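You operate a simulated robot arm through the tools that you are given. There is no shell and no other tool. Be economical: measure what you need, move in short steps, check, and stop when the job is done.

The job below is to be done with a simulated robot arm. You get a single attempt, and the scene is never put back.

Task
Stack the small carton labelled "plugs" from the third store rack shelf from the top on top of the small carton marked "keys". Put the 24 brass nozzle tip from the shelf under the high cabinet on the cardboard pad there and the 20 brass nozzle tip on the brown bronze colour chip. Any order will do.
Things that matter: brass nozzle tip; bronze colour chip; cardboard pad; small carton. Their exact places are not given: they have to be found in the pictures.

The check looks at the end state, three seconds after you hand in, the way a careful person would. Anything else that was tipped, shoved, dropped, spilled or broken makes it a failure.

Robot
A 6-joint arm with a two-finger gripper on a trunk, on a base that drives. Base frame: it is fixed to the floor where the robot stands at the start and does not move with it; the origin is under the middle of the robot, x ahead of it, y to its left, z up; the surface under the hand at the start is at about z = 1.447. Readings come in m, degrees, newtons and seconds.
With the tool pointing down near the work surface it reaches from about 0.1 to 0.72 m from the robot's upright axis, wherever it stands. Its first joint turns from -166.0 to 166.0 degrees. Places, roughly: brass nozzle tip [-14.75, 2.75, 1]; bronze colour chip [-15, 2.75, 1]; cardboard pad [-14.5, 2.75, 1]. Payload 2.45 kg.
The tool frame sits at the grasp point between the pads (the TCP): z along the fingers, y along the line on which they close. The tips reach 0.02 m beyond it. Largest opening 0.14 m; the body of the gripper starts 0.168 m behind the TCP.
Orientation is that of the tool frame in the base frame, as a unit quaternion [x, y, z, w]. With the fingers straight down and closing along the base's y, the tool's x points along the base's -x, its y along +y and its z along -z.

Tools
- The arm moves only by the tool servo_tool. Its argument "commands" is a list of rows, each a list of 7 numbers: the shift along the tool's x, y, z in cm, then the turn, a rotation vector about the tool's x, y, z in degrees, then the finger opening in cm, from 0 to 14. In form: [[tx, ty, tz, wx, wy, wz, grip], ...]. A call has 1 to 10 rows; each row shifts and turns the commanded pose from where the row before left it, along the tool's axes as they then stand. Rows are played at 5 a second. More than 0.05 m and 8.6 degrees between two rows, or a gripper value outside its range, and nothing of the call is played. Where a pose cannot be reached the arm comes as near as it can. A force on the tool above 40 N (or 10 N above the force at the start of the call, whichever is more), or a blocked arm, ends the call early, and 0.2 s more pass. Each finger travels about 0.045 m/s and halts on what it meets, pressing with about 39 N; the grip force reading is that of the motor and also rises with nothing between the fingers. The clock runs only during rows and for 0.2 s after the last one: add rows that do not move to give the fingers time. The reply holds the time, the measured pose of the TCP, the force on the tool along the base axes, the opening and the grip force, in the units named above and with some noise, with the torque about the TCP (base axes, N m) and any sound that the robot's microphone picked up.
- Cameras (640 x 400 px; columns grow to the right, rows downward): "scene" is now at [0.0796, 0.1556, 1.9184]; the picture's right is [0.24, -0.97, 0.00], its down [-0.78, -0.19, -0.60] and it looks along [0.58, 0.14, -0.80] (base axes); focal length 267 px, centre (320, 200). "wrist" rides on the gripper at [0.078, 0.011, -0.209] in the tool frame; the picture's right is [-0.14, 0.99, 0.00], its down [-0.92, -0.13, -0.37] and it looks along [-0.37, -0.05, 0.93] (tool axes); focal length 280 px, centre (320, 200).
- camera(camera): a new picture of that camera. It takes no simulated time.
- slide_trunk(by): slides the trunk up (or, below 0, down) by that many m; the arm and the scene camera ride with it, the base frame stays. It gives what a move gives, with no picture.
- drive_base(legs): drives the robot by 1 to 6 legs, each [ahead, left, turn to the left] in m, m and degrees, along the robot's own axes; the way and the turn of a leg run together, so that a leg with both is an arc; at most 1.5 m and 180 degrees a leg. The arm and the cameras ride along, it lands a little off, and it stops where it bumps. It gives what a move gives.
- aim_head(pan, tilt): turns the head with the scene camera to pan (to the left, within 143 degrees either way) and tilt (down, from -29 to 69), counted from straight ahead of the robot. It gives what a move gives.
- locate(camera, pixels): for up to 12 pixels [column, row] of the newest picture of that camera ("zoom" is the newest enlarged one), the place [x, y, z] in the base frame of the surface seen there, good to about 0.003 m. It takes no simulated time.
- zoom(camera, box): a new picture of the part [left, top, right, bottom] of that camera's present view, enlarged. It takes no simulated time.
- sign_off(): hands the job in; it is judged then, once.

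Keep the steps short. Do not move on a guess: measure, check each grasp and each placing, and mend mistakes. In all there are 110 turns and 98 pictures (those below and enlarged ones count). Leave the gripper open and the arm clear of the work at the hand-in unless told otherwise, and finish with a single line.

The tools are called after "Request:" as name(argument=value, ...) on one line, values as JSON. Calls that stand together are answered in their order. servo_tool: Moves the arm, as the interface text tells. Its arguments: {"type":"object","properties":{"commands":{"type":"array","items":{"type":"array","items":{"type":"number"}}}},"required":["commands"]} The other tools are called the same way: slide_trunk (by) slides the trunk up or down; drive_base (legs) drives the base; aim_head (pan, tilt) turns the head that bears the scene camera; camera (camera) takes a picture; locate (camera, pixels) gives the place of the surface under pixels of a picture; zoom (camera, box) takes an enlarged picture of a part of a camera's view; sign_off () hands the job in.

At the start:

```text
time: 0.0
ee_pos: [0.3842, 0.1239, 1.4644]
orientation: [0.0, 1.0, 0.0, 0.0]
wrist_force: [0.3, -0.6, -0.9]
ft_torque: [0.0, -0.01, 0.01]
width: 0.1398
grasp_force: 0.1
trunk travel left (down, up): [-0.175, 0.055]
robot x, y, heading: [0.0024, 0.0038, 0.1]
head pan, tilt: [14.0, 53.2]
```

scene: 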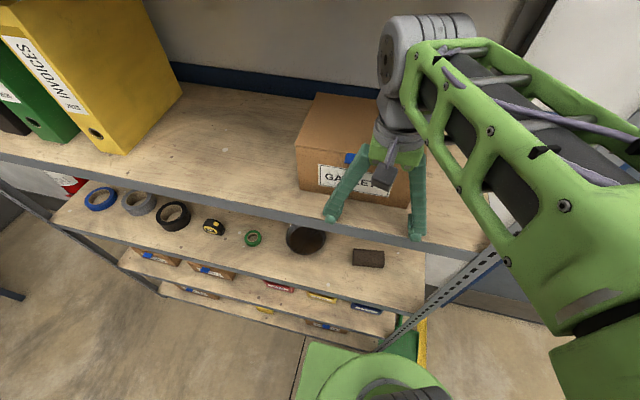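
wrist: 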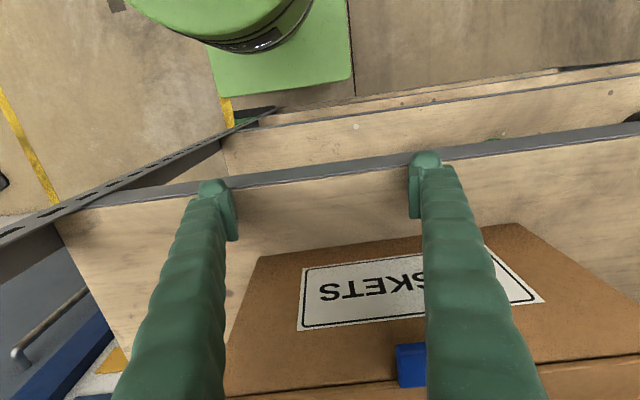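

The hand is over the top shelf and the lower shelves are partly hidden. I'll zoom the scene view to read the lower shelves.

Request:
zoom(camera="scene", box=[40, 160, 440, 400])

Request:
locate(camera="scene", pixels=[[325, 215], [412, 235], [250, 225], [250, 273], [210, 268], [320, 295], [250, 298], [40, 210], [355, 180], [480, 240]])

```text
1.60 times, centred on (240, 280) of scene
```

zoom: 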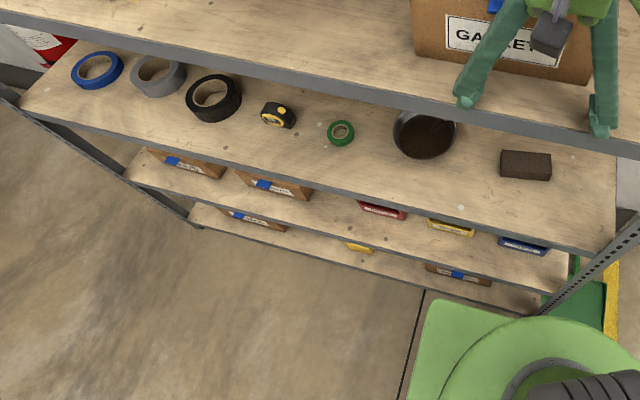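

```text
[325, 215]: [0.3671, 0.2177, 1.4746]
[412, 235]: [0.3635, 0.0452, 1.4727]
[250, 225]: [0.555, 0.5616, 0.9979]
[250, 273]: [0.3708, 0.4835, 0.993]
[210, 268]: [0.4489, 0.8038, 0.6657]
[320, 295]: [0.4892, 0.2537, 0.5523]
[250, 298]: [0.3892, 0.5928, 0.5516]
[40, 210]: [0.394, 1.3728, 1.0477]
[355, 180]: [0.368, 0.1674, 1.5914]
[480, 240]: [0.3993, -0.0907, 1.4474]
```

The third shelf is at about z 0.55, and the robot is too close to look into it. Before backing off I'll check the space behind.

Request:
aim_head(pan=143, tilt=25)

Request:
camera(camera="scene")

Request:
aim_head(pan=-143, tilt=25)

Request:
camera(camera="scene")

```text
time: 2.1
ee_pos: [0.3827, 0.1237, 1.464]
orientation: [0.0, 1.0, 0.001, 0.0]
wrist_force: [-0.6, -0.7, 0.2]
ft_torque: [-0.03, -0.01, 0.02]
width: 0.1397
grasp_force: 0.0
trunk travel left (down, up): [-0.175, 0.055]
robot x, y, heading: [-0.0008, 0.0009, -0.0]
head pan, tilt: [143.0, 25.0]
```

```text
94 pictures are left
```

scene: 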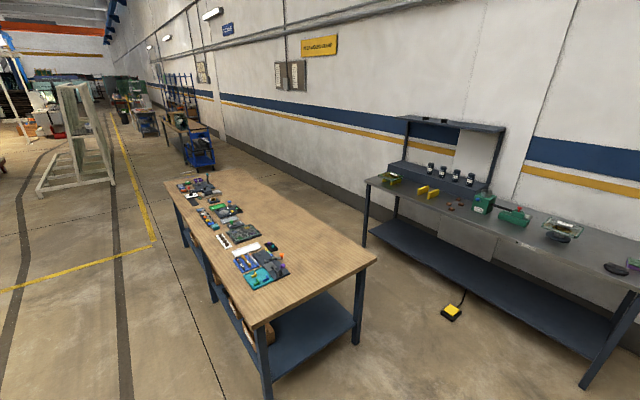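

```text
time: 6.0
ee_pos: [0.3835, 0.1252, 1.4637]
orientation: [0.0, 1.0, 0.0, 0.0]
wrist_force: [-0.5, 0.0, 0.1]
ft_torque: [0.02, 0.01, -0.03]
width: 0.1397
grasp_force: 0.1
trunk travel left (down, up): [-0.175, 0.055]
robot x, y, heading: [0.0009, -0.0021, 0.1]
head pan, tilt: [-143.0, 25.0]
```

```text
93 pictures are left
```

scene: 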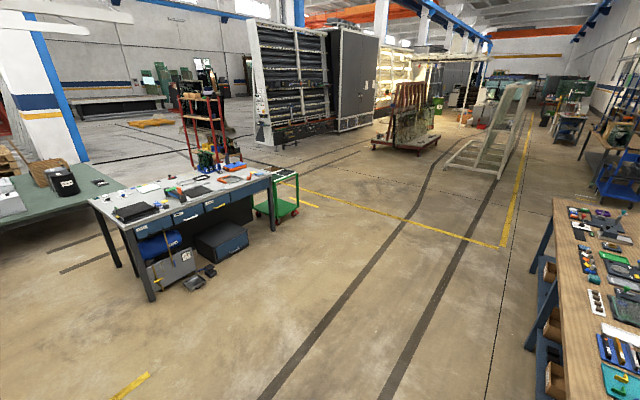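

The hall runs back along −x, with benches along the left wall. I'll measure the obstacles seen in this picture and look at the other side again.

Request:
locate(camera="scene", pixels=[[150, 300], [275, 230], [560, 200], [600, 398], [300, 210], [500, 245], [440, 175], [530, 115], [375, 165], [610, 175], [300, 390], [520, 380]])

Request:
aim_head(pan=143, tilt=5)

Request:
camera(camera="scene")

Request:
zoom(camera="scene", box=[0, 100, 260, 262])

```text
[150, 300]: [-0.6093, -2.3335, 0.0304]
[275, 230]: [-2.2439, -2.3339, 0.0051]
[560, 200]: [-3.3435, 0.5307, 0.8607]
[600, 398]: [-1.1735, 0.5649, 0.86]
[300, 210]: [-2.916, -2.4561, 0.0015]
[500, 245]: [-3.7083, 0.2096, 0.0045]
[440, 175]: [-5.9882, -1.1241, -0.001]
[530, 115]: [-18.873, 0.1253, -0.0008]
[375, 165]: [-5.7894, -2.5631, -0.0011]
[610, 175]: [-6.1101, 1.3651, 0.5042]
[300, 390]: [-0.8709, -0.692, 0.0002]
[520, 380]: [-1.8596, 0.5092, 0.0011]
```

```text
time: 10.0
ee_pos: [0.3842, 0.124, 1.4639]
orientation: [-0.001, 1.0, 0.001, 0.0]
wrist_force: [0.2, -0.4, -0.5]
ft_torque: [0.02, -0.01, 0.0]
width: 0.14
grasp_force: 0.0
trunk travel left (down, up): [-0.175, 0.055]
robot x, y, heading: [0.0012, -0.0011, -0.0]
head pan, tilt: [143.0, 5.0]
```

```text
92 pictures are left
```

scene: 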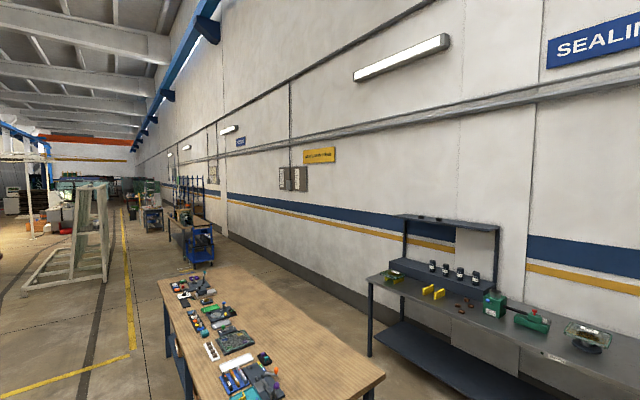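

```text
2.46 times, centred on (130, 181) of scene
```

zoom: 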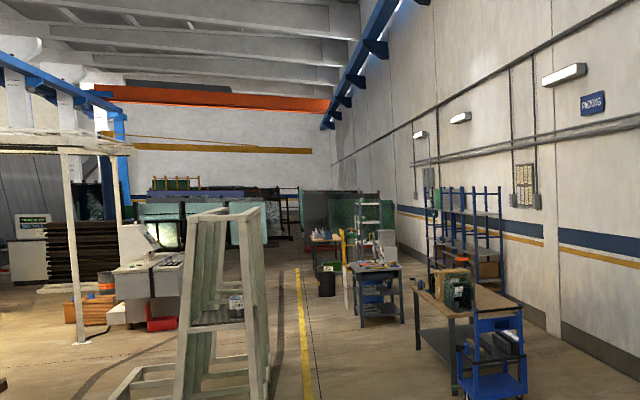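

Straight behind is clear (table corner at y≥0.5, desk at y≤−2.3). I'll raise the trunk slightly, then back off and look at the rack.

Request:
slide_trunk(by=0.05)

Request:
drive_base(legs=[[-0.9, -0.1, 0]])

Request:
aim_head(pan=25, tilt=35)

Request:
camera(camera="scene")

```text
time: 10.9
ee_pos: [0.3652, 0.116, 1.4928]
orientation: [0.0, 1.0, -0.01, -0.024]
wrist_force: [-0.1, -0.1, -0.7]
ft_torque: [-0.01, 0.0, 0.02]
width: 0.1399
grasp_force: 0.0
trunk travel left (down, up): [-0.225, 0.005]
robot x, y, heading: [-0.0007, 0.0013, 0.0]
head pan, tilt: [143.0, 5.0]
```

```text
time: 15.7
ee_pos: [-0.5215, 0.0252, 1.5139]
orientation: [0.003, 1.0, -0.001, 0.0]
wrist_force: [-1.1, -0.8, 0.6]
ft_torque: [0.01, -0.05, 0.02]
width: 0.1398
grasp_force: 0.0
trunk travel left (down, up): [-0.225, 0.005]
robot x, y, heading: [-0.9057, -0.0976, -0.0]
head pan, tilt: [143.0, 5.0]
```

```text
time: 17.6
ee_pos: [-0.5203, 0.0235, 1.5148]
orientation: [0.002, 1.0, 0.0, 0.0]
wrist_force: [-1.2, 0.5, 0.3]
ft_torque: [0.0, -0.02, 0.01]
width: 0.1398
grasp_force: 0.1
trunk travel left (down, up): [-0.225, 0.005]
robot x, y, heading: [-0.9071, -0.1009, -0.4]
head pan, tilt: [25.0, 35.0]
```

```text
90 pictures are left
```

scene: 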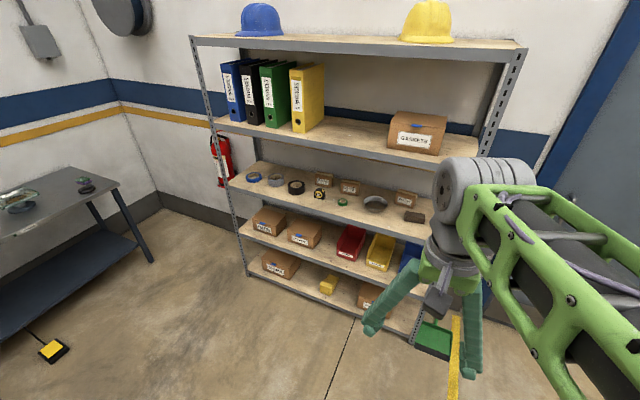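

A higher shelf holds the helmets, so the third shelf is the tape one at z≈1.0, with small cartons at its back. I'll zoom in on the labels.

Request:
zoom(camera="scene", box=[230, 150, 430, 275])

Request:
locate(camera="scene", pixels=[[318, 182], [350, 188], [405, 199], [374, 203], [345, 202], [319, 193], [296, 186], [413, 216], [330, 148], [465, 165], [305, 183], [388, 205]])

```text
3.20 times, centred on (330, 212) of scene
```

zoom: 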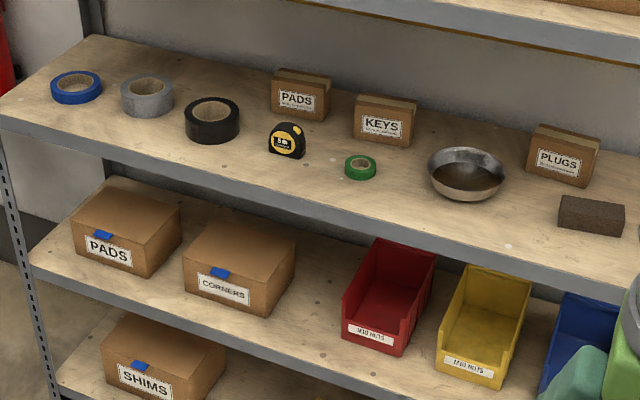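

```text
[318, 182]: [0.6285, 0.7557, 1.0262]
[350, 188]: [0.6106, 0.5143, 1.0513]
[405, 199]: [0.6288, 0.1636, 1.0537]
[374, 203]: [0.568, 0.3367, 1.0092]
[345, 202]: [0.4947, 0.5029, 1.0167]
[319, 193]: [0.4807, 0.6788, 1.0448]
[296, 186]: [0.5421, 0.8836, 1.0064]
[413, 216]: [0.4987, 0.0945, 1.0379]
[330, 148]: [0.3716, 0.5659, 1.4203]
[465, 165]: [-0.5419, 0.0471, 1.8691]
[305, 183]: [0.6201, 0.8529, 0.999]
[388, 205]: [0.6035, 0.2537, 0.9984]
```

PLUGS is at zoom (560,155) and KEYS at (383,120). I'll measure their corners.

Request:
locate(camera="zoom", pixels=[[537, 128], [594, 150], [598, 140], [540, 125], [530, 165], [586, 184], [359, 98], [410, 112], [414, 103], [364, 94], [354, 132], [408, 146]])

Request:
zoom(camera="scene", box=[330, 170, 434, 235])

```text
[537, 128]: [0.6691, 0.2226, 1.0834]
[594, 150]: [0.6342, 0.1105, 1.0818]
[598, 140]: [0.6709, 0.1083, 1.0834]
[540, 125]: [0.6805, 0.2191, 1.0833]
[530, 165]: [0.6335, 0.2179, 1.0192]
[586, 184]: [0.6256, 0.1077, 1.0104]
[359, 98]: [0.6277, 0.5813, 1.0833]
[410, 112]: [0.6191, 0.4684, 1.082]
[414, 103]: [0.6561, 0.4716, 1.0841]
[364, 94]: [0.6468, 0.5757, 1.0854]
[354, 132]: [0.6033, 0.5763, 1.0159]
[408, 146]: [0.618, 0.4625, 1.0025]
```

```text
6.15 times, centred on (382, 202) of scene
```

zoom: 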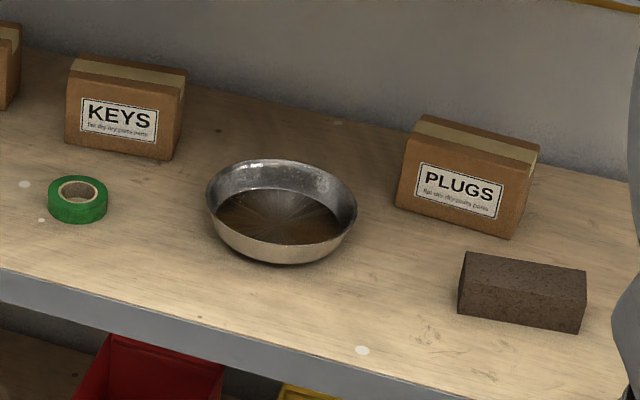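

Request:
locate(camera="zoom", pixels=[[414, 133], [532, 163], [538, 147], [425, 117], [398, 205], [512, 236], [70, 72], [180, 92], [185, 72], [82, 56], [68, 140], [168, 158]])

```text
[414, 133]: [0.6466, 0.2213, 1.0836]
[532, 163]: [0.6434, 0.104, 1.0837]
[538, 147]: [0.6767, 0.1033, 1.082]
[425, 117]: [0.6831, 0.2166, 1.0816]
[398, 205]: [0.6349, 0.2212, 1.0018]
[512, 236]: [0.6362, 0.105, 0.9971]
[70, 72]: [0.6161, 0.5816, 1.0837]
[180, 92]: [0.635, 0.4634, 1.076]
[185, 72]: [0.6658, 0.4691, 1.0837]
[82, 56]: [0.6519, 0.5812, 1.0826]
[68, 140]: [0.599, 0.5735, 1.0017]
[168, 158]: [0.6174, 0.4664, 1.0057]
```

PLUGS spans y≈0.103–0.222 (x 0.635–0.68, top 1.083). KEYS spans y≈0.465–0.58, with a slight yaw. I'll grasp with the hand pitched about 30° below horizontal, closing along y. First I'll lower the trunk and pitch the hand up here in free space.

Request:
slide_trunk(by=-0.225)

Request:
servo_tool(commands=[[0, 0, 0, 0, -8.5, 0, 14], [0, 0, 0, 0, -8.5, 0, 14], [0, 0, 0, 0, -8.5, 0, 14], [0, 0, 0, 0, -8.5, 0, 14], [0, 0, 0, 0, -8.5, 0, 14], [0, 0, 0, 0, -8.5, 0, 14], [0, 0, 0, 0, -8.5, 0, 14], [0, 0, 0, 0, 0, 0, 14]])

Request:
camera(camera="scene")

```text
time: 20.0
ee_pos: [-0.5207, 0.0235, 1.2883]
orientation: [0.002, 1.0, 0.0, 0.0]
wrist_force: [-0.2, -0.2, 0.9]
ft_torque: [0.0, 0.05, 0.0]
width: 0.14
grasp_force: 0.0
trunk travel left (down, up): [0.0, 0.23]
robot x, y, heading: [-0.9063, -0.1016, -0.0]
head pan, tilt: [25.0, 35.0]
```

```text
time: 21.8
ee_pos: [-0.5182, 0.031, 1.3025]
orientation: [0.003, 0.869, -0.002, 0.496]
wrist_force: [0.2, 0.2, 0.4]
ft_torque: [-0.02, 0.01, 0.01]
width: 0.1397
grasp_force: 0.1
out of reach, approached as far as the arm can: row 7
trunk travel left (down, up): [0.0, 0.23]
robot x, y, heading: [-0.904, -0.097, -0.4]
head pan, tilt: [25.0, 35.0]
```

```text
87 pictures are left
```

scene: 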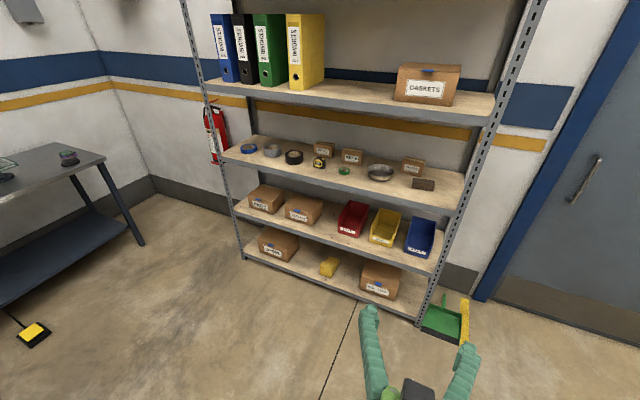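

Pitch is fine. Next I'll extend forward and down to about z 1.10, 0.55 m ahead of the axis.

Request:
servo_tool(commands=[[1.55, 0, 3.98, 0, 0, 0, 14], [1.55, 0, 3.98, 0, 0, 0, 14], [1.55, 0, 3.98, 0, 0, 0, 14], [1.55, 0, 3.98, 0, 0, 0, 14], [1.55, 0, 3.98, 0, 0, 0, 14], [1.55, 0, 3.98, 0, 0, 0, 14], [0, 0, 0, 0, 0, 0, 14], [0, 0, 0, 0, 0, 0, 14]])

Request:
camera(camera="scene")

Request:
camera(camera="wrist")

```text
time: 23.6
ee_pos: [-0.3323, 0.0651, 1.1557]
orientation: [0.002, 0.868, -0.002, 0.496]
wrist_force: [-1.1, -1.5, -0.6]
ft_torque: [0.0, -0.01, 0.0]
width: 0.14
grasp_force: 0.0
out of reach, approached as far as the arm can: row 1, 2, 3, 4, 5
trunk travel left (down, up): [0.0, 0.23]
robot x, y, heading: [-0.9044, -0.0965, -0.2]
head pan, tilt: [25.0, 35.0]
```

```text
86 pictures are left
```

scene: 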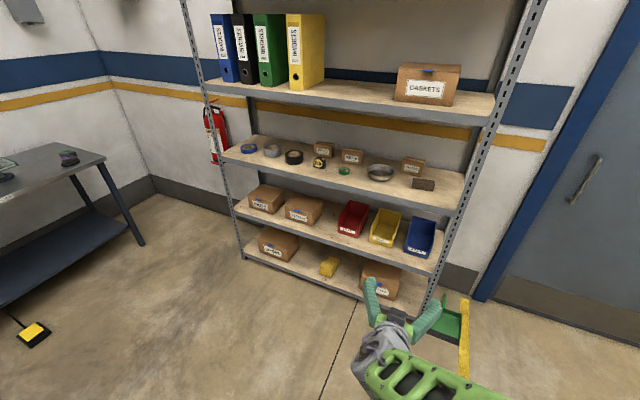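

```text
85 pictures are left
```

wrist: 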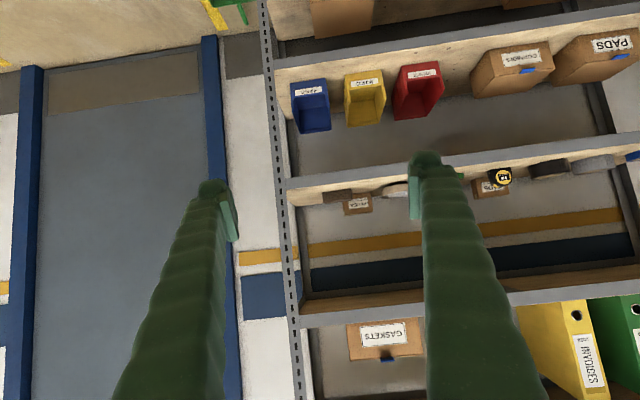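

Some rows were only approached. A still row will show where the arm settles.

Request:
servo_tool(commands=[[0, 0, 0, 0, 0, 0, 14], [0, 0, 0, 0, 0, 0, 14]])

```text
time: 24.2
ee_pos: [-0.3321, 0.0663, 1.1552]
orientation: [0.003, 0.868, -0.002, 0.496]
wrist_force: [-0.7, 1.0, -0.5]
ft_torque: [0.0, 0.02, 0.03]
width: 0.1399
grasp_force: 0.0
trunk travel left (down, up): [0.0, 0.23]
robot x, y, heading: [-0.9059, -0.0956, -0.3]
head pan, tilt: [25.0, 35.0]
```

It settled at z 1.155. Now I'll try moving straight down 6 cm.

Request:
servo_tool(commands=[[2.6, 0, 1.5, 0, 0, 0, 14], [2.6, 0, 1.5, 0, 0, 0, 14], [0, 0, 0, 0, 0, 0, 14], [0, 0, 0, 0, 0, 0, 14]])

```text
time: 25.2
ee_pos: [-0.3197, 0.0765, 1.1021]
orientation: [0.003, 0.868, -0.002, 0.496]
wrist_force: [-0.4, -0.1, 0.1]
ft_torque: [0.01, -0.01, 0.02]
width: 0.1401
grasp_force: 0.0
out of reach, approached as far as the arm can: row 1, 2
trunk travel left (down, up): [0.0, 0.23]
robot x, y, heading: [-0.9018, -0.0964, -0.4]
head pan, tilt: [25.0, 35.0]
```

The hand is at z 1.10, 0.585 m ahead. I'll drive forward so it comes in front of PLUGS, still short of it.

Request:
drive_base(legs=[[0, 0.087, 0.3], [0.78, 0, 0]])

Request:
aim_head(pan=10, tilt=40)

Request:
camera(camera="scene")

Request:
camera(camera="wrist")

```text
time: 30.5
ee_pos: [0.4665, 0.165, 1.1013]
orientation: [0.001, 0.869, -0.001, 0.495]
wrist_force: [-0.3, 0.4, -0.4]
ft_torque: [0.0, -0.03, 0.02]
width: 0.1398
grasp_force: 0.0
trunk travel left (down, up): [0.0, 0.23]
robot x, y, heading: [-0.119, -0.0091, 0.0]
head pan, tilt: [25.0, 35.0]
```

```text
time: 31.2
ee_pos: [0.4654, 0.166, 1.1013]
orientation: [0.001, 0.869, -0.001, 0.495]
wrist_force: [0.4, 0.0, 0.4]
ft_torque: [-0.02, -0.03, 0.03]
width: 0.1399
grasp_force: 0.0
trunk travel left (down, up): [0.0, 0.23]
robot x, y, heading: [-0.1222, -0.0124, 0.1]
head pan, tilt: [10.0, 40.0]
```

```text
84 pictures are left
```

scene: 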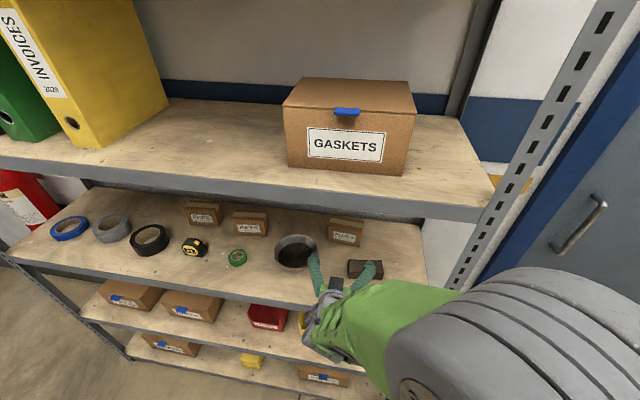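

```text
83 pictures are left
```

wrist: 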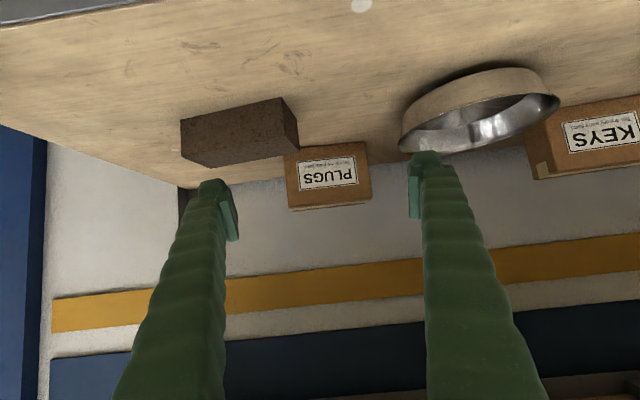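

The hand is between the pan and the brick, above them. I'll measure the arm parts against the upper shelf lip, and the PLUGS corners in the wrist picture.

Request:
locate(camera="scene", pixels=[[395, 292], [370, 320], [450, 290], [520, 280], [400, 330], [330, 320], [440, 215], [480, 222], [318, 270], [375, 268]])

Request:
zoom(camera="wrist", box=[160, 60, 480, 260])

```text
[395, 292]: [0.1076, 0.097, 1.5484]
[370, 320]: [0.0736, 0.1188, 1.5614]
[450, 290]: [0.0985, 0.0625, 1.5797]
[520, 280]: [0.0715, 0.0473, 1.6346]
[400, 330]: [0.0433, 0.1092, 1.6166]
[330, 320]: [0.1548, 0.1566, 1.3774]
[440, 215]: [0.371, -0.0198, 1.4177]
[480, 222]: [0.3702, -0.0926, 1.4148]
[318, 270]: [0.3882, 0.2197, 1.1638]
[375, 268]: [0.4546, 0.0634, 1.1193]
```

```text
2.00 times, centred on (320, 160) of wrist
```

zoom: 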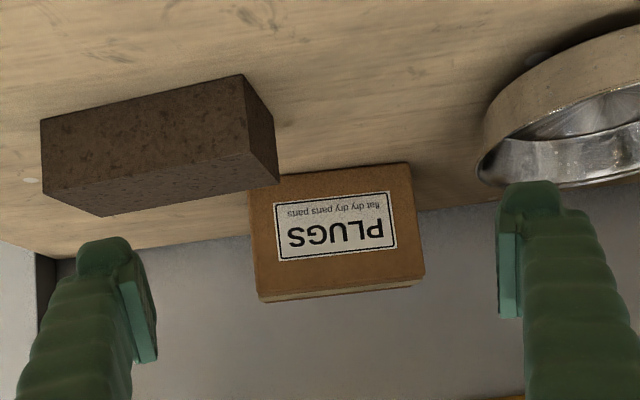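

Request:
locate(camera="zoom", pixels=[[260, 292], [418, 276], [405, 170], [285, 180], [265, 300], [410, 286], [250, 230], [412, 230], [275, 180], [120, 160], [485, 165], [240, 85]])

```text
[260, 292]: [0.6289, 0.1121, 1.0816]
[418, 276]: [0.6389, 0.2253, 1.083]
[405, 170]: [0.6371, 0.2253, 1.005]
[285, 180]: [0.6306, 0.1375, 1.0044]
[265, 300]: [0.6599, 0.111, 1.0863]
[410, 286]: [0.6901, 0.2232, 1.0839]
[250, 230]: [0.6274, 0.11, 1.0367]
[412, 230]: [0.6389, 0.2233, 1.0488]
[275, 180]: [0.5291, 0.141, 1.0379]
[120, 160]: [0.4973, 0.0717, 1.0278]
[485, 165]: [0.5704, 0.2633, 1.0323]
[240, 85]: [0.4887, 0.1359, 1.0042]
```

PLUGS spans y 0.108–0.223 (centre 0.165, matching the hand). The path stays over the brick (top 1.038). I'll drive 0.11 ahead, then move in along the tool axis.

Request:
drive_base(legs=[[0.11, 0, 0]])

Request:
camera(camera="wrist")

Request:
camera(camera="scene")

```text
time: 32.4
ee_pos: [0.5746, 0.1631, 1.1006]
orientation: [0.002, 0.869, -0.002, 0.494]
wrist_force: [0.5, -0.6, -0.6]
ft_torque: [-0.01, 0.03, 0.0]
width: 0.1401
grasp_force: 0.1
trunk travel left (down, up): [0.0, 0.23]
robot x, y, heading: [-0.0117, -0.0105, -0.1]
head pan, tilt: [10.0, 40.0]
```

```text
81 pictures are left
```

wrist: 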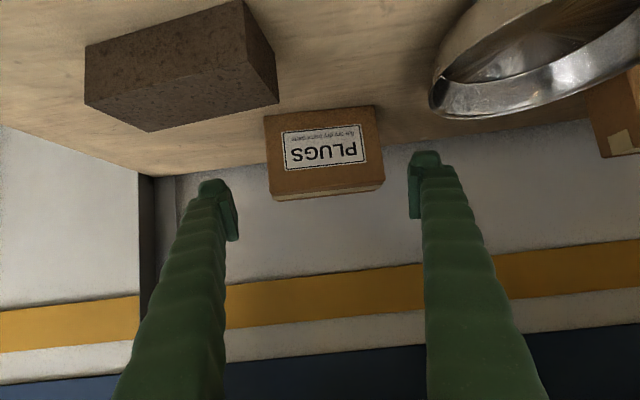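

```text
80 pictures are left
```

scene: 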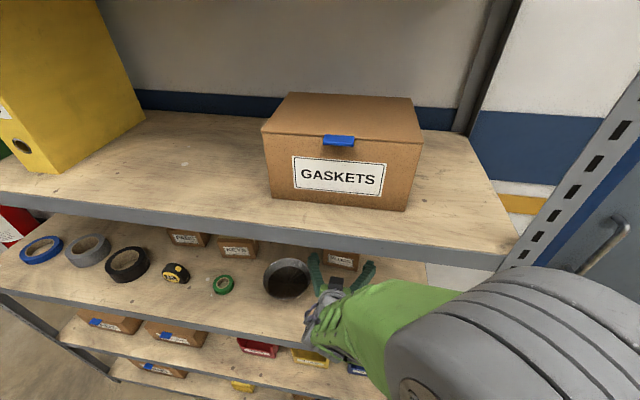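

Request:
locate(camera="wrist", pixels=[[275, 192], [380, 182], [370, 112], [270, 130], [278, 198], [375, 189], [600, 120], [240, 120]])

Request:
servo_tool(commands=[[0, 0.2, 2, 0, 0, 0, 14], [0, 0, 2, 0, 0, 0, 14], [0, 0, 2, 0, 0, 0, 14], [0, 0, 0, 0, 0, 0, 14]])

Request:
camera(camera="wrist")

```text
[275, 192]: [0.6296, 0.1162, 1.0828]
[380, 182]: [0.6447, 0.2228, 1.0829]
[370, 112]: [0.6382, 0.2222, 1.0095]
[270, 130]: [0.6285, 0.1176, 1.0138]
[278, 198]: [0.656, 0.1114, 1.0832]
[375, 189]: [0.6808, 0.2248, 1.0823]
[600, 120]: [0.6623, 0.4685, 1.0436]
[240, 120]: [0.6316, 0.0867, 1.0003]
```

```text
time: 33.4
ee_pos: [0.6246, 0.1648, 1.0707]
orientation: [0.002, 0.869, -0.001, 0.495]
wrist_force: [-0.4, 0.2, 0.4]
ft_torque: [0.02, 0.01, 0.0]
width: 0.14
grasp_force: 0.1
trunk travel left (down, up): [0.0, 0.23]
robot x, y, heading: [-0.0125, -0.0134, -0.2]
head pan, tilt: [10.0, 40.0]
```

```text
79 pictures are left
```

wrist: 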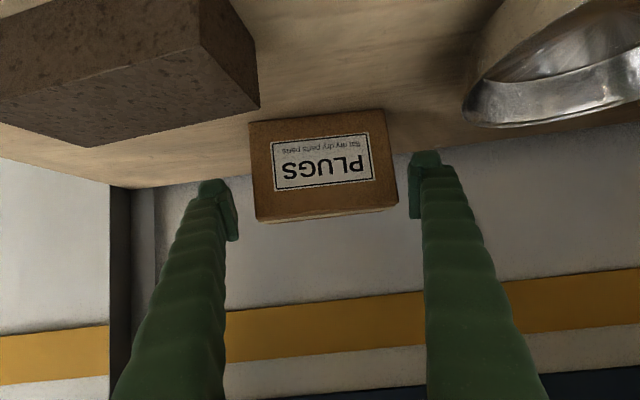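

PLUGS has a yaw of about 7° (front edge x 0.629→0.644). I'll turn the hand to match, then advance 3.6 cm.

Request:
servo_tool(commands=[[0, 0.2, 0, 5.7, 0, 3.3, 14], [0, 0.2, 1.2, 0, 0, 0, 14], [0, 0.1, 1.2, 0, 0, 0, 14], [0, 0, 1.2, 0, 0, 0, 14], [0, 0, 0, 0, 0, 0, 14]])

Request:
camera(camera="wrist")

```text
time: 34.6
ee_pos: [0.6558, 0.1661, 1.0507]
orientation: [0.052, 0.867, -0.03, 0.494]
wrist_force: [0.4, 0.7, 1.2]
ft_torque: [-0.02, -0.01, 0.02]
width: 0.14
grasp_force: 0.1
trunk travel left (down, up): [0.0, 0.23]
robot x, y, heading: [-0.0143, -0.0115, 0.0]
head pan, tilt: [10.0, 40.0]
```

```text
78 pictures are left
```

wrist: 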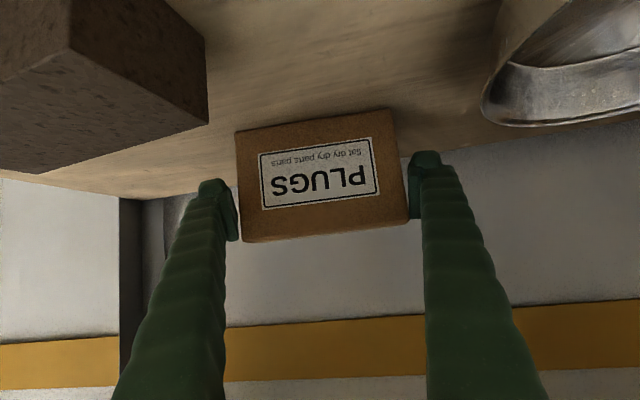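

Aligned and between the pads. Now I'll close.

Request:
servo_tool(commands=[[0, 0, 0, 0, 0, 0, 12], [0, 0, 0, 0, 0, 0, 11], [0, 0, 0, 0, 0, 0, 10], [0, 0, 0, 0, 0, 0, 10], [0, 0, 0, 0, 0, 0, 10]])

Request:
servo_tool(commands=[[-0.9, 0, -0.5, 0, 0, 0, 10], [-0.9, 0, -0.5, 0, 0, 0, 10], [0, 0, 0, 0, 0, 0, 10]])

Request:
camera(camera="wrist")

```text
time: 35.8
ee_pos: [0.6567, 0.1671, 1.0514]
orientation: [0.051, 0.867, -0.03, 0.494]
wrist_force: [-0.7, 1.2, 0.0]
ft_torque: [-0.07, 0.02, -0.02]
width: 0.1346
grasp_force: 38.8
trunk travel left (down, up): [0.0, 0.23]
robot x, y, heading: [-0.0126, -0.0073, -0.4]
head pan, tilt: [10.0, 40.0]
```

```text
time: 36.6
ee_pos: [0.6575, 0.1662, 1.0731]
orientation: [0.051, 0.867, -0.03, 0.494]
wrist_force: [1.0, -0.1, 1.2]
ft_torque: [0.22, -0.06, -0.06]
width: 0.1346
grasp_force: 35.5
trunk travel left (down, up): [0.0, 0.23]
robot x, y, heading: [-0.0099, -0.0127, -0.1]
head pan, tilt: [10.0, 40.0]
```

```text
77 pictures are left
```

wrist: 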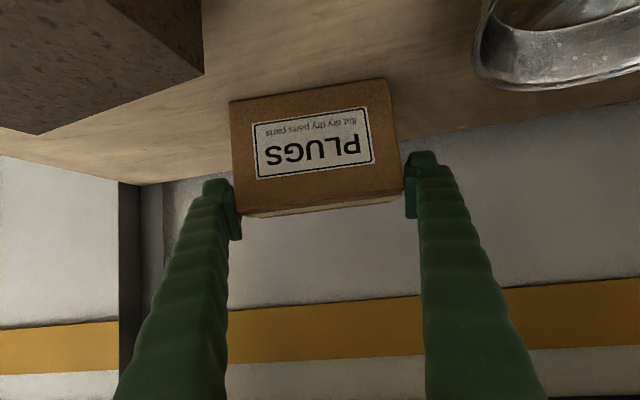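

The opening stopped at 0.1346 with force, and it isn't clear the carton rose. I'll measure its corners.

Request:
locate(camera="wrist", pixels=[[245, 212], [395, 195], [385, 85], [235, 106], [300, 208], [300, 205], [230, 215], [412, 195], [320, 140]])

Request:
zoom(camera="wrist", box=[190, 60, 450, 240])

Request:
camera(camera="scene")

```text
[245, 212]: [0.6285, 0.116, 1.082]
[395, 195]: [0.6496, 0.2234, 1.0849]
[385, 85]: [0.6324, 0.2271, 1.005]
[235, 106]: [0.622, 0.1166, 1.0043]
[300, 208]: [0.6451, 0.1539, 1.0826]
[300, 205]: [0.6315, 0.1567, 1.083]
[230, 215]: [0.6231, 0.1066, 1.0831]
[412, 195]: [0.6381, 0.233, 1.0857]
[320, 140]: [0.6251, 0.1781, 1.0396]
```

```text
2.22 times, centred on (320, 150) of wrist
```

zoom: 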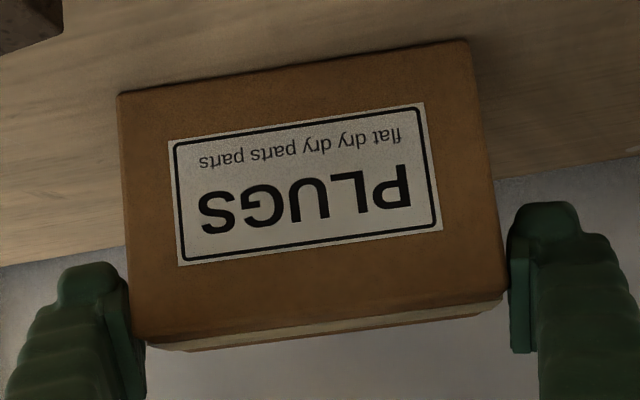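

```text
75 pictures are left
```

scene: 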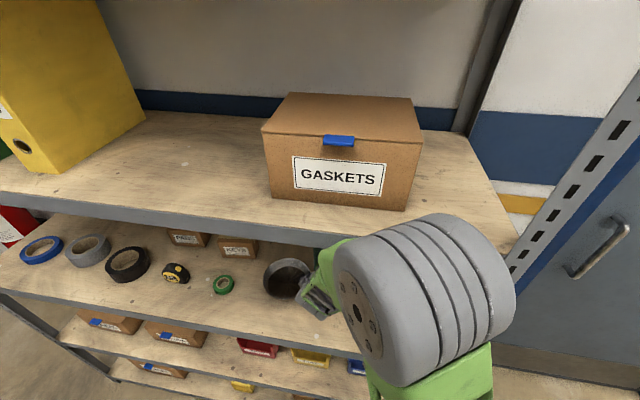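

The carton stayed on the shelf (top still at 1.083), yet the fingers are stalled at 0.1346. I'll open, lift clear, and close on nothing to see whether the gripper closes freely.

Request:
servo_tool(commands=[[0, 0, 0, 0, 0, 0, 14], [0, 0, 0, 0, 0, 0, 14], [-1.0, 0, -1.7, 0, 0, 0, 14], [-1.0, 0, -1.7, 0, 0, 0, 14], [-1.0, 0, -1.7, 0, 0, 0, 14], [0, 0, 0, 0, 0, 0, 14]])

Request:
servo_tool(commands=[[0, 0, 0, 0, 0, 0, 11], [0, 0, 0, 0, 0, 0, 11], [0, 0, 0, 0, 0, 0, 11], [0, 0, 0, 0, 0, 0, 11], [0, 0, 0, 0, 0, 0, 11]])

Request:
camera(camera="wrist")

```text
time: 38.0
ee_pos: [0.6271, 0.1702, 1.125]
orientation: [0.051, 0.868, -0.03, 0.494]
wrist_force: [0.0, 0.2, -0.3]
ft_torque: [0.0, -0.04, 0.0]
width: 0.1401
grasp_force: 0.0
trunk travel left (down, up): [0.0, 0.23]
robot x, y, heading: [-0.0136, -0.0139, -0.1]
head pan, tilt: [10.0, 40.0]
```

```text
time: 39.2
ee_pos: [0.6283, 0.1697, 1.1252]
orientation: [0.052, 0.867, -0.031, 0.494]
wrist_force: [0.0, -0.2, -0.9]
ft_torque: [0.0, 0.02, -0.03]
width: 0.11
grasp_force: 0.0
trunk travel left (down, up): [0.0, 0.23]
robot x, y, heading: [-0.0129, -0.0102, -0.4]
head pan, tilt: [10.0, 40.0]
```

```text
74 pictures are left
```

wrist: 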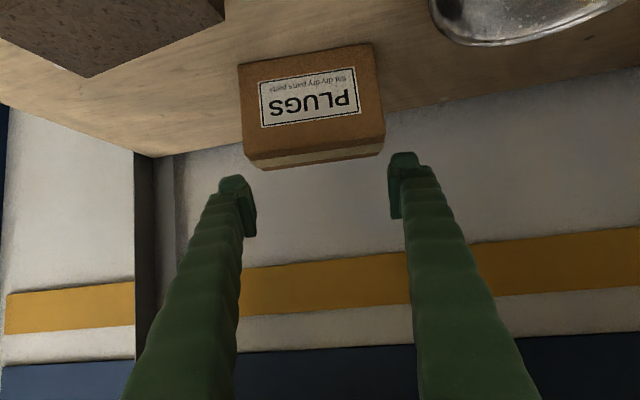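

The gripper closes freely, so the carton itself stopped it. I'll measure the carton's footprint from here.

Request:
zoom(camera="wrist", box=[220, 30, 400, 180])

```text
2.67 times, centred on (310, 105) of wrist
```

zoom: 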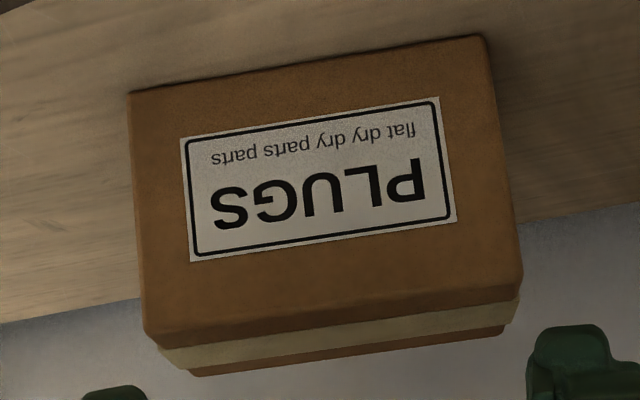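

Request:
locate(camera="zoom", pixels=[[135, 95], [482, 40], [148, 330], [518, 272], [160, 352], [513, 312], [192, 373], [503, 330], [330, 310], [340, 350]])

```text
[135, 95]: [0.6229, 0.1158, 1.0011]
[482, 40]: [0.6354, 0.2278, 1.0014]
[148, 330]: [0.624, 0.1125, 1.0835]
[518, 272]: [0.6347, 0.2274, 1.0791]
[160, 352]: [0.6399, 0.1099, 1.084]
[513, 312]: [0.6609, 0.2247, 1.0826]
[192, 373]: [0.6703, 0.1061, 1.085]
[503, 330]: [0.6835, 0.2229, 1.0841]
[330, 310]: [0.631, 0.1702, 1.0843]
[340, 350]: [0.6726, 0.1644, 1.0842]
```

Measured: width ≈0.117, depth ≈0.048, yaw ≈5°, centre (0.654, 0.167). I'll go back around it, then close in small steps and look before lifting.

Request:
servo_tool(commands=[[0, 0, 0, 0, 0, 0, 14], [0, 0, 0, -1.2, 0, -0.7, 14], [0, 0, 0, 0, 0, 0, 14], [2.0, -0.1, 1.4, 0, 0, 0, 14], [2.0, -0.1, 1.4, 0, 0, 0, 14], [1.5, -0.1, 1.8, 0, 0, 0, 14], [0, 0, 1.0, 0, 0, 0, 14], [0, 0, 0, 0, 0, 0, 14]])

Request:
camera(camera="wrist")

```text
time: 41.0
ee_pos: [0.6487, 0.1643, 1.0482]
orientation: [0.042, 0.868, -0.025, 0.495]
wrist_force: [0.4, -0.4, -0.4]
ft_torque: [-0.04, 0.01, 0.01]
width: 0.1399
grasp_force: 0.0
trunk travel left (down, up): [0.0, 0.23]
robot x, y, heading: [-0.0107, -0.0106, -0.1]
head pan, tilt: [10.0, 40.0]
```

```text
72 pictures are left
```

wrist: 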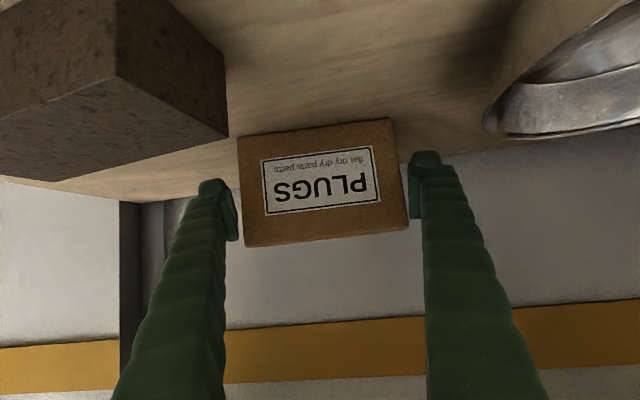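

Request:
servo_tool(commands=[[0, 0, 0, 0, 0, 0, 13.2], [0, 0, 0, 0, 0, 0, 12.6], [0, 0, 0, 0, 0, 0, 12], [0, 0, 0, 0, 0, 0, 11.5], [0, 0, 0, 0, 0, 0, 11], [0, 0, 0, 0, 0, 0, 11], [0, 0, 0, 0, 0, 0, 11], [0, 0, 0, 0, 0, 0, 11]])

Request:
zoom(camera="wrist", box=[180, 90, 460, 265])

```text
time: 42.8
ee_pos: [0.6489, 0.1652, 1.0485]
orientation: [0.04, 0.868, -0.024, 0.494]
wrist_force: [0.2, 0.4, 0.1]
ft_torque: [-0.01, 0.0, -0.01]
width: 0.1345
grasp_force: 38.6
trunk travel left (down, up): [0.0, 0.23]
robot x, y, heading: [-0.0109, -0.0123, -0.5]
head pan, tilt: [10.0, 40.0]
```

```text
2.29 times, centred on (320, 178) of wrist
```

zoom: 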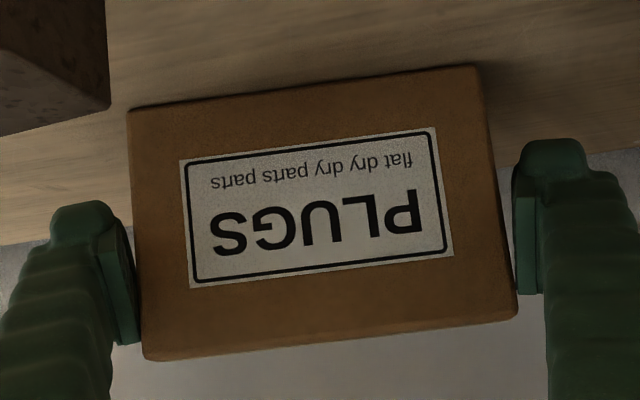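

It stops at 0.1345 again, apparently touching. A 0.6 cm test lift with a force reading should tell whether it's held.

Request:
servo_tool(commands=[[-0.26, 0, -0.15, 0, 0, 0, 10], [-0.26, 0, -0.15, 0, 0, 0, 10]])

Request:
zoom(camera="wrist", box=[180, 90, 460, 265])

Request:
servo_tool(commands=[[-0.26, 0, -0.15, 0, 0, 0, 0], [-0.26, 0, -0.15, 0, 0, 0, 0]])

Request:
zoom(camera="wrist", box=[180, 90, 460, 265])

```text
time: 43.4
ee_pos: [0.6474, 0.1665, 1.0539]
orientation: [0.041, 0.868, -0.024, 0.495]
wrist_force: [-0.3, -0.4, -1.7]
ft_torque: [-0.03, 0.04, 0.05]
width: 0.1345
grasp_force: 39.8
trunk travel left (down, up): [0.0, 0.23]
robot x, y, heading: [-0.0091, -0.0117, -0.1]
head pan, tilt: [10.0, 40.0]
```

```text
2.29 times, centred on (320, 178) of wrist
```

zoom: 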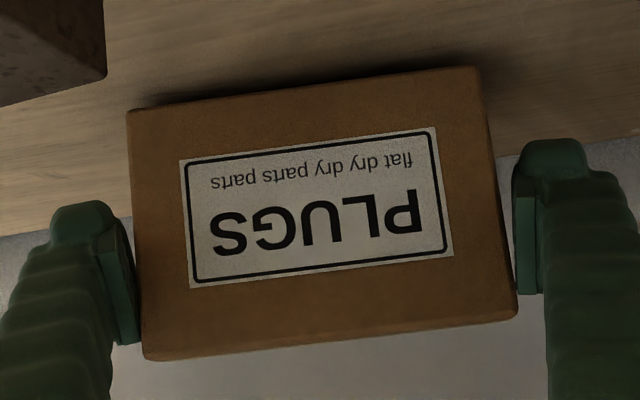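

```text
time: 44.0
ee_pos: [0.6482, 0.1659, 1.0595]
orientation: [0.042, 0.868, -0.025, 0.494]
wrist_force: [0.5, -0.1, -2.5]
ft_torque: [0.0, 0.03, -0.03]
width: 0.1346
grasp_force: 38.3
trunk travel left (down, up): [0.0, 0.23]
robot x, y, heading: [-0.0125, -0.0113, -0.1]
head pan, tilt: [10.0, 40.0]
```

```text
2.29 times, centred on (320, 178) of wrist
```

zoom: 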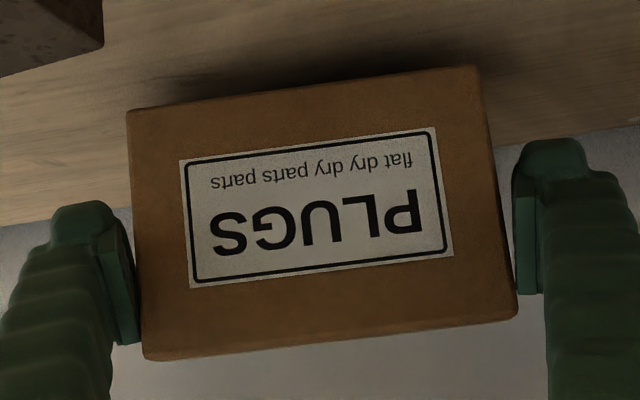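

It's held now: a shadow shows beneath and the weight is about 2.5 N. I'll lift slowly to about 1.10, then check.

Request:
servo_tool(commands=[[-0.52, 0, -0.3, 0, 0, 0, 0], [-0.52, 0, -0.3, 0, 0, 0, 0], [-0.52, 0, -0.3, 0, 0, 0, 0], [-0.52, 0, -0.3, 0, 0, 0, 0], [-0.52, 0, -0.3, 0, 0, 0, 0], [-0.52, 0, -0.3, 0, 0, 0, 0], [-0.52, 0, -0.3, 0, 0, 0, 0], [0, 0, 0, 0, 0, 0, 0]])

Request:
camera(camera="wrist")

Request:
camera(camera="scene")

```text
time: 45.8
ee_pos: [0.6493, 0.1637, 1.1033]
orientation: [0.041, 0.868, -0.025, 0.494]
wrist_force: [0.1, 0.5, -1.7]
ft_torque: [0.0, 0.05, 0.03]
width: 0.1346
grasp_force: 38.2
trunk travel left (down, up): [0.0, 0.23]
robot x, y, heading: [-0.0162, -0.0111, -0.2]
head pan, tilt: [10.0, 40.0]
```

```text
68 pictures are left
```

wrist: 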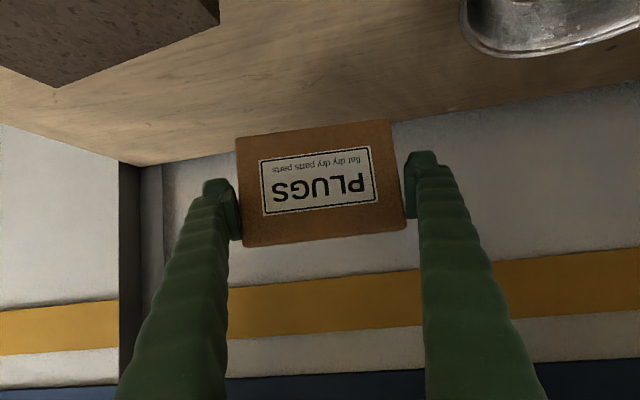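

```text
67 pictures are left
```

scene: 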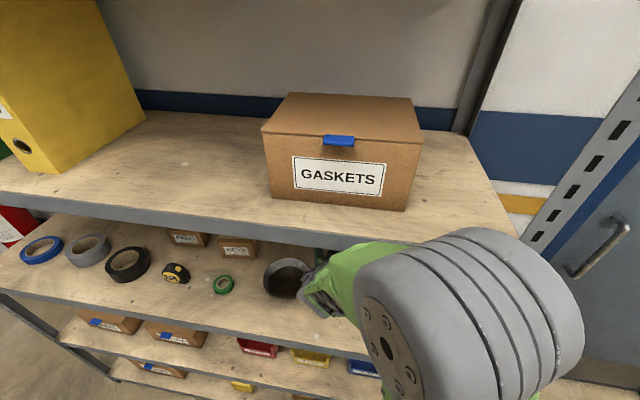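

Held firmly, with its bottom at about 1.05 (brick top 1.038). I'll back straight out 0.35 m, then raise the trunk 5 cm.

Request:
drive_base(legs=[[-0.35, 0, 0]])

Request:
slide_trunk(by=0.055)

Request:
drive_base(legs=[[0, 0.35, 0]])

Request:
camera(camera="wrist")

Request:
camera(camera="scene")

```text
time: 48.1
ee_pos: [0.2971, 0.1676, 1.1028]
orientation: [0.039, 0.868, -0.024, 0.495]
wrist_force: [0.4, 0.1, -2.1]
ft_torque: [0.04, 0.01, 0.02]
width: 0.1345
grasp_force: 39.1
trunk travel left (down, up): [0.0, 0.23]
robot x, y, heading: [-0.3608, -0.0116, 0.1]
head pan, tilt: [10.0, 40.0]
```

```text
time: 49.1
ee_pos: [0.2969, 0.1673, 1.1568]
orientation: [0.04, 0.868, -0.024, 0.494]
wrist_force: [-0.2, 0.4, -1.7]
ft_torque: [0.01, 0.03, -0.01]
width: 0.1346
grasp_force: 39.8
trunk travel left (down, up): [-0.055, 0.175]
robot x, y, heading: [-0.3614, -0.0168, 0.1]
head pan, tilt: [10.0, 40.0]
```

```text
time: 52.7
ee_pos: [0.2982, 0.5135, 1.1578]
orientation: [0.042, 0.868, -0.026, 0.494]
wrist_force: [-0.4, 0.5, -3.0]
ft_torque: [-0.01, 0.04, -0.02]
width: 0.1343
grasp_force: 39.0
trunk travel left (down, up): [-0.055, 0.175]
robot x, y, heading: [-0.3654, 0.3331, -0.4]
head pan, tilt: [10.0, 40.0]
```

```text
66 pictures are left
```

wrist: 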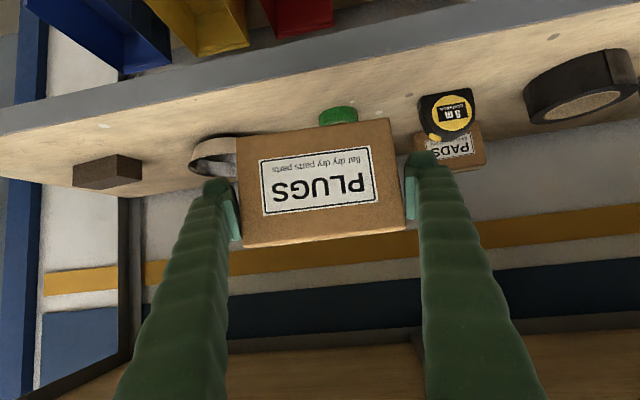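

```text
65 pictures are left
```

scene: 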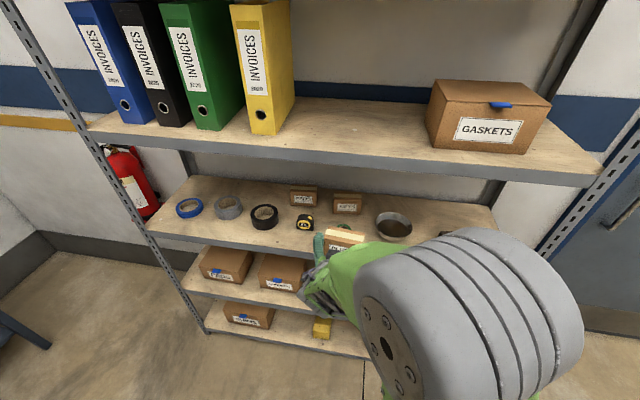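

Now I'll measure KEYS precisely, and PLUGS in the grip.

Request:
zoom(camera="scene", box=[270, 170, 430, 270])

Request:
locate(camera="wrist", pixels=[[243, 243], [404, 226], [390, 122], [240, 142], [320, 180]])

```text
4.00 times, centred on (350, 220) of scene
```

zoom: 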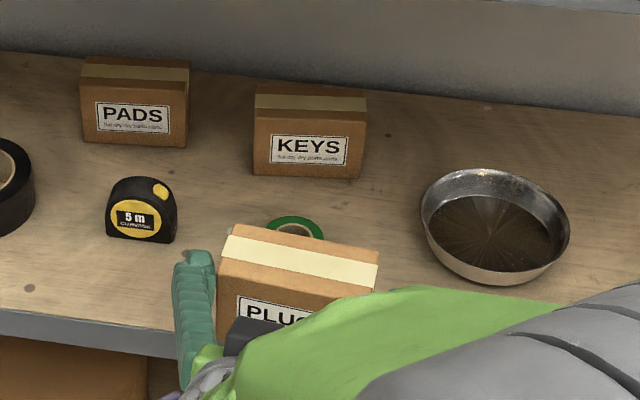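

```text
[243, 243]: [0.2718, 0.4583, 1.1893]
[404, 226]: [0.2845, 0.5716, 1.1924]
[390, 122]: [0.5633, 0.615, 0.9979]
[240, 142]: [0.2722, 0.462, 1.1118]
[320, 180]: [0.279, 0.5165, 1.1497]
```

Request:
locate(camera="zoom", pixels=[[257, 108], [363, 114], [365, 94], [258, 87], [255, 174], [358, 178], [222, 260], [374, 288], [378, 256], [238, 227], [185, 82], [83, 80]])

```text
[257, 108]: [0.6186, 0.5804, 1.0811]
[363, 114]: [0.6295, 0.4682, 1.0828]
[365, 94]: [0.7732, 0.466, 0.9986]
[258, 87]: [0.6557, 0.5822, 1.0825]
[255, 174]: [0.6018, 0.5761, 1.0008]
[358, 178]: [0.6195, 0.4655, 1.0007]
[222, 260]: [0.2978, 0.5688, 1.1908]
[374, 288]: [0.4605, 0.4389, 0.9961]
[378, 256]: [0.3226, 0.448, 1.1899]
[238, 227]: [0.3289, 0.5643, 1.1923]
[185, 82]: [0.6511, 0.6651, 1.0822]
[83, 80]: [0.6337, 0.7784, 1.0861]
```

KEYS centre ≈ (0.635, 0.524), top 1.083, yaw ≈ +9°. PLUGS bottom is at TCP −0.050 and its centre is at the TCP. Before entering, I'll measure the arm against the upper lip.

Request:
locate(camera="zoom", pixels=[[255, 335], [300, 320], [350, 300], [400, 292], [450, 288], [500, 290], [560, 300], [620, 290], [600, 5], [185, 370], [330, 330], [400, 340]])

Request:
locate(camera="scene", pixels=[[340, 155], [340, 163], [340, 166], [340, 168]])

```text
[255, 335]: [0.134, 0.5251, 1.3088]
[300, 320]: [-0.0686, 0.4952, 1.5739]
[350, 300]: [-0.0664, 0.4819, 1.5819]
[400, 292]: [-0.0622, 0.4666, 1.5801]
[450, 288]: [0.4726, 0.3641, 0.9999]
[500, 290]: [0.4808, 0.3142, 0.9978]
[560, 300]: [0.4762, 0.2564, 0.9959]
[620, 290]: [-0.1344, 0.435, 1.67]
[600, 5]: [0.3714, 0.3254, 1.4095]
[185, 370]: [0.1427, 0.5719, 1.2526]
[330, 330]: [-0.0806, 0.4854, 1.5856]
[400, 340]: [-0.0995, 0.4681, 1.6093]
```

```text
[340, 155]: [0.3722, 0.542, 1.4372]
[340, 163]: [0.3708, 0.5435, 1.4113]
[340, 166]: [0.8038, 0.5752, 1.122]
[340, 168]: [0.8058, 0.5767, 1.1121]
```

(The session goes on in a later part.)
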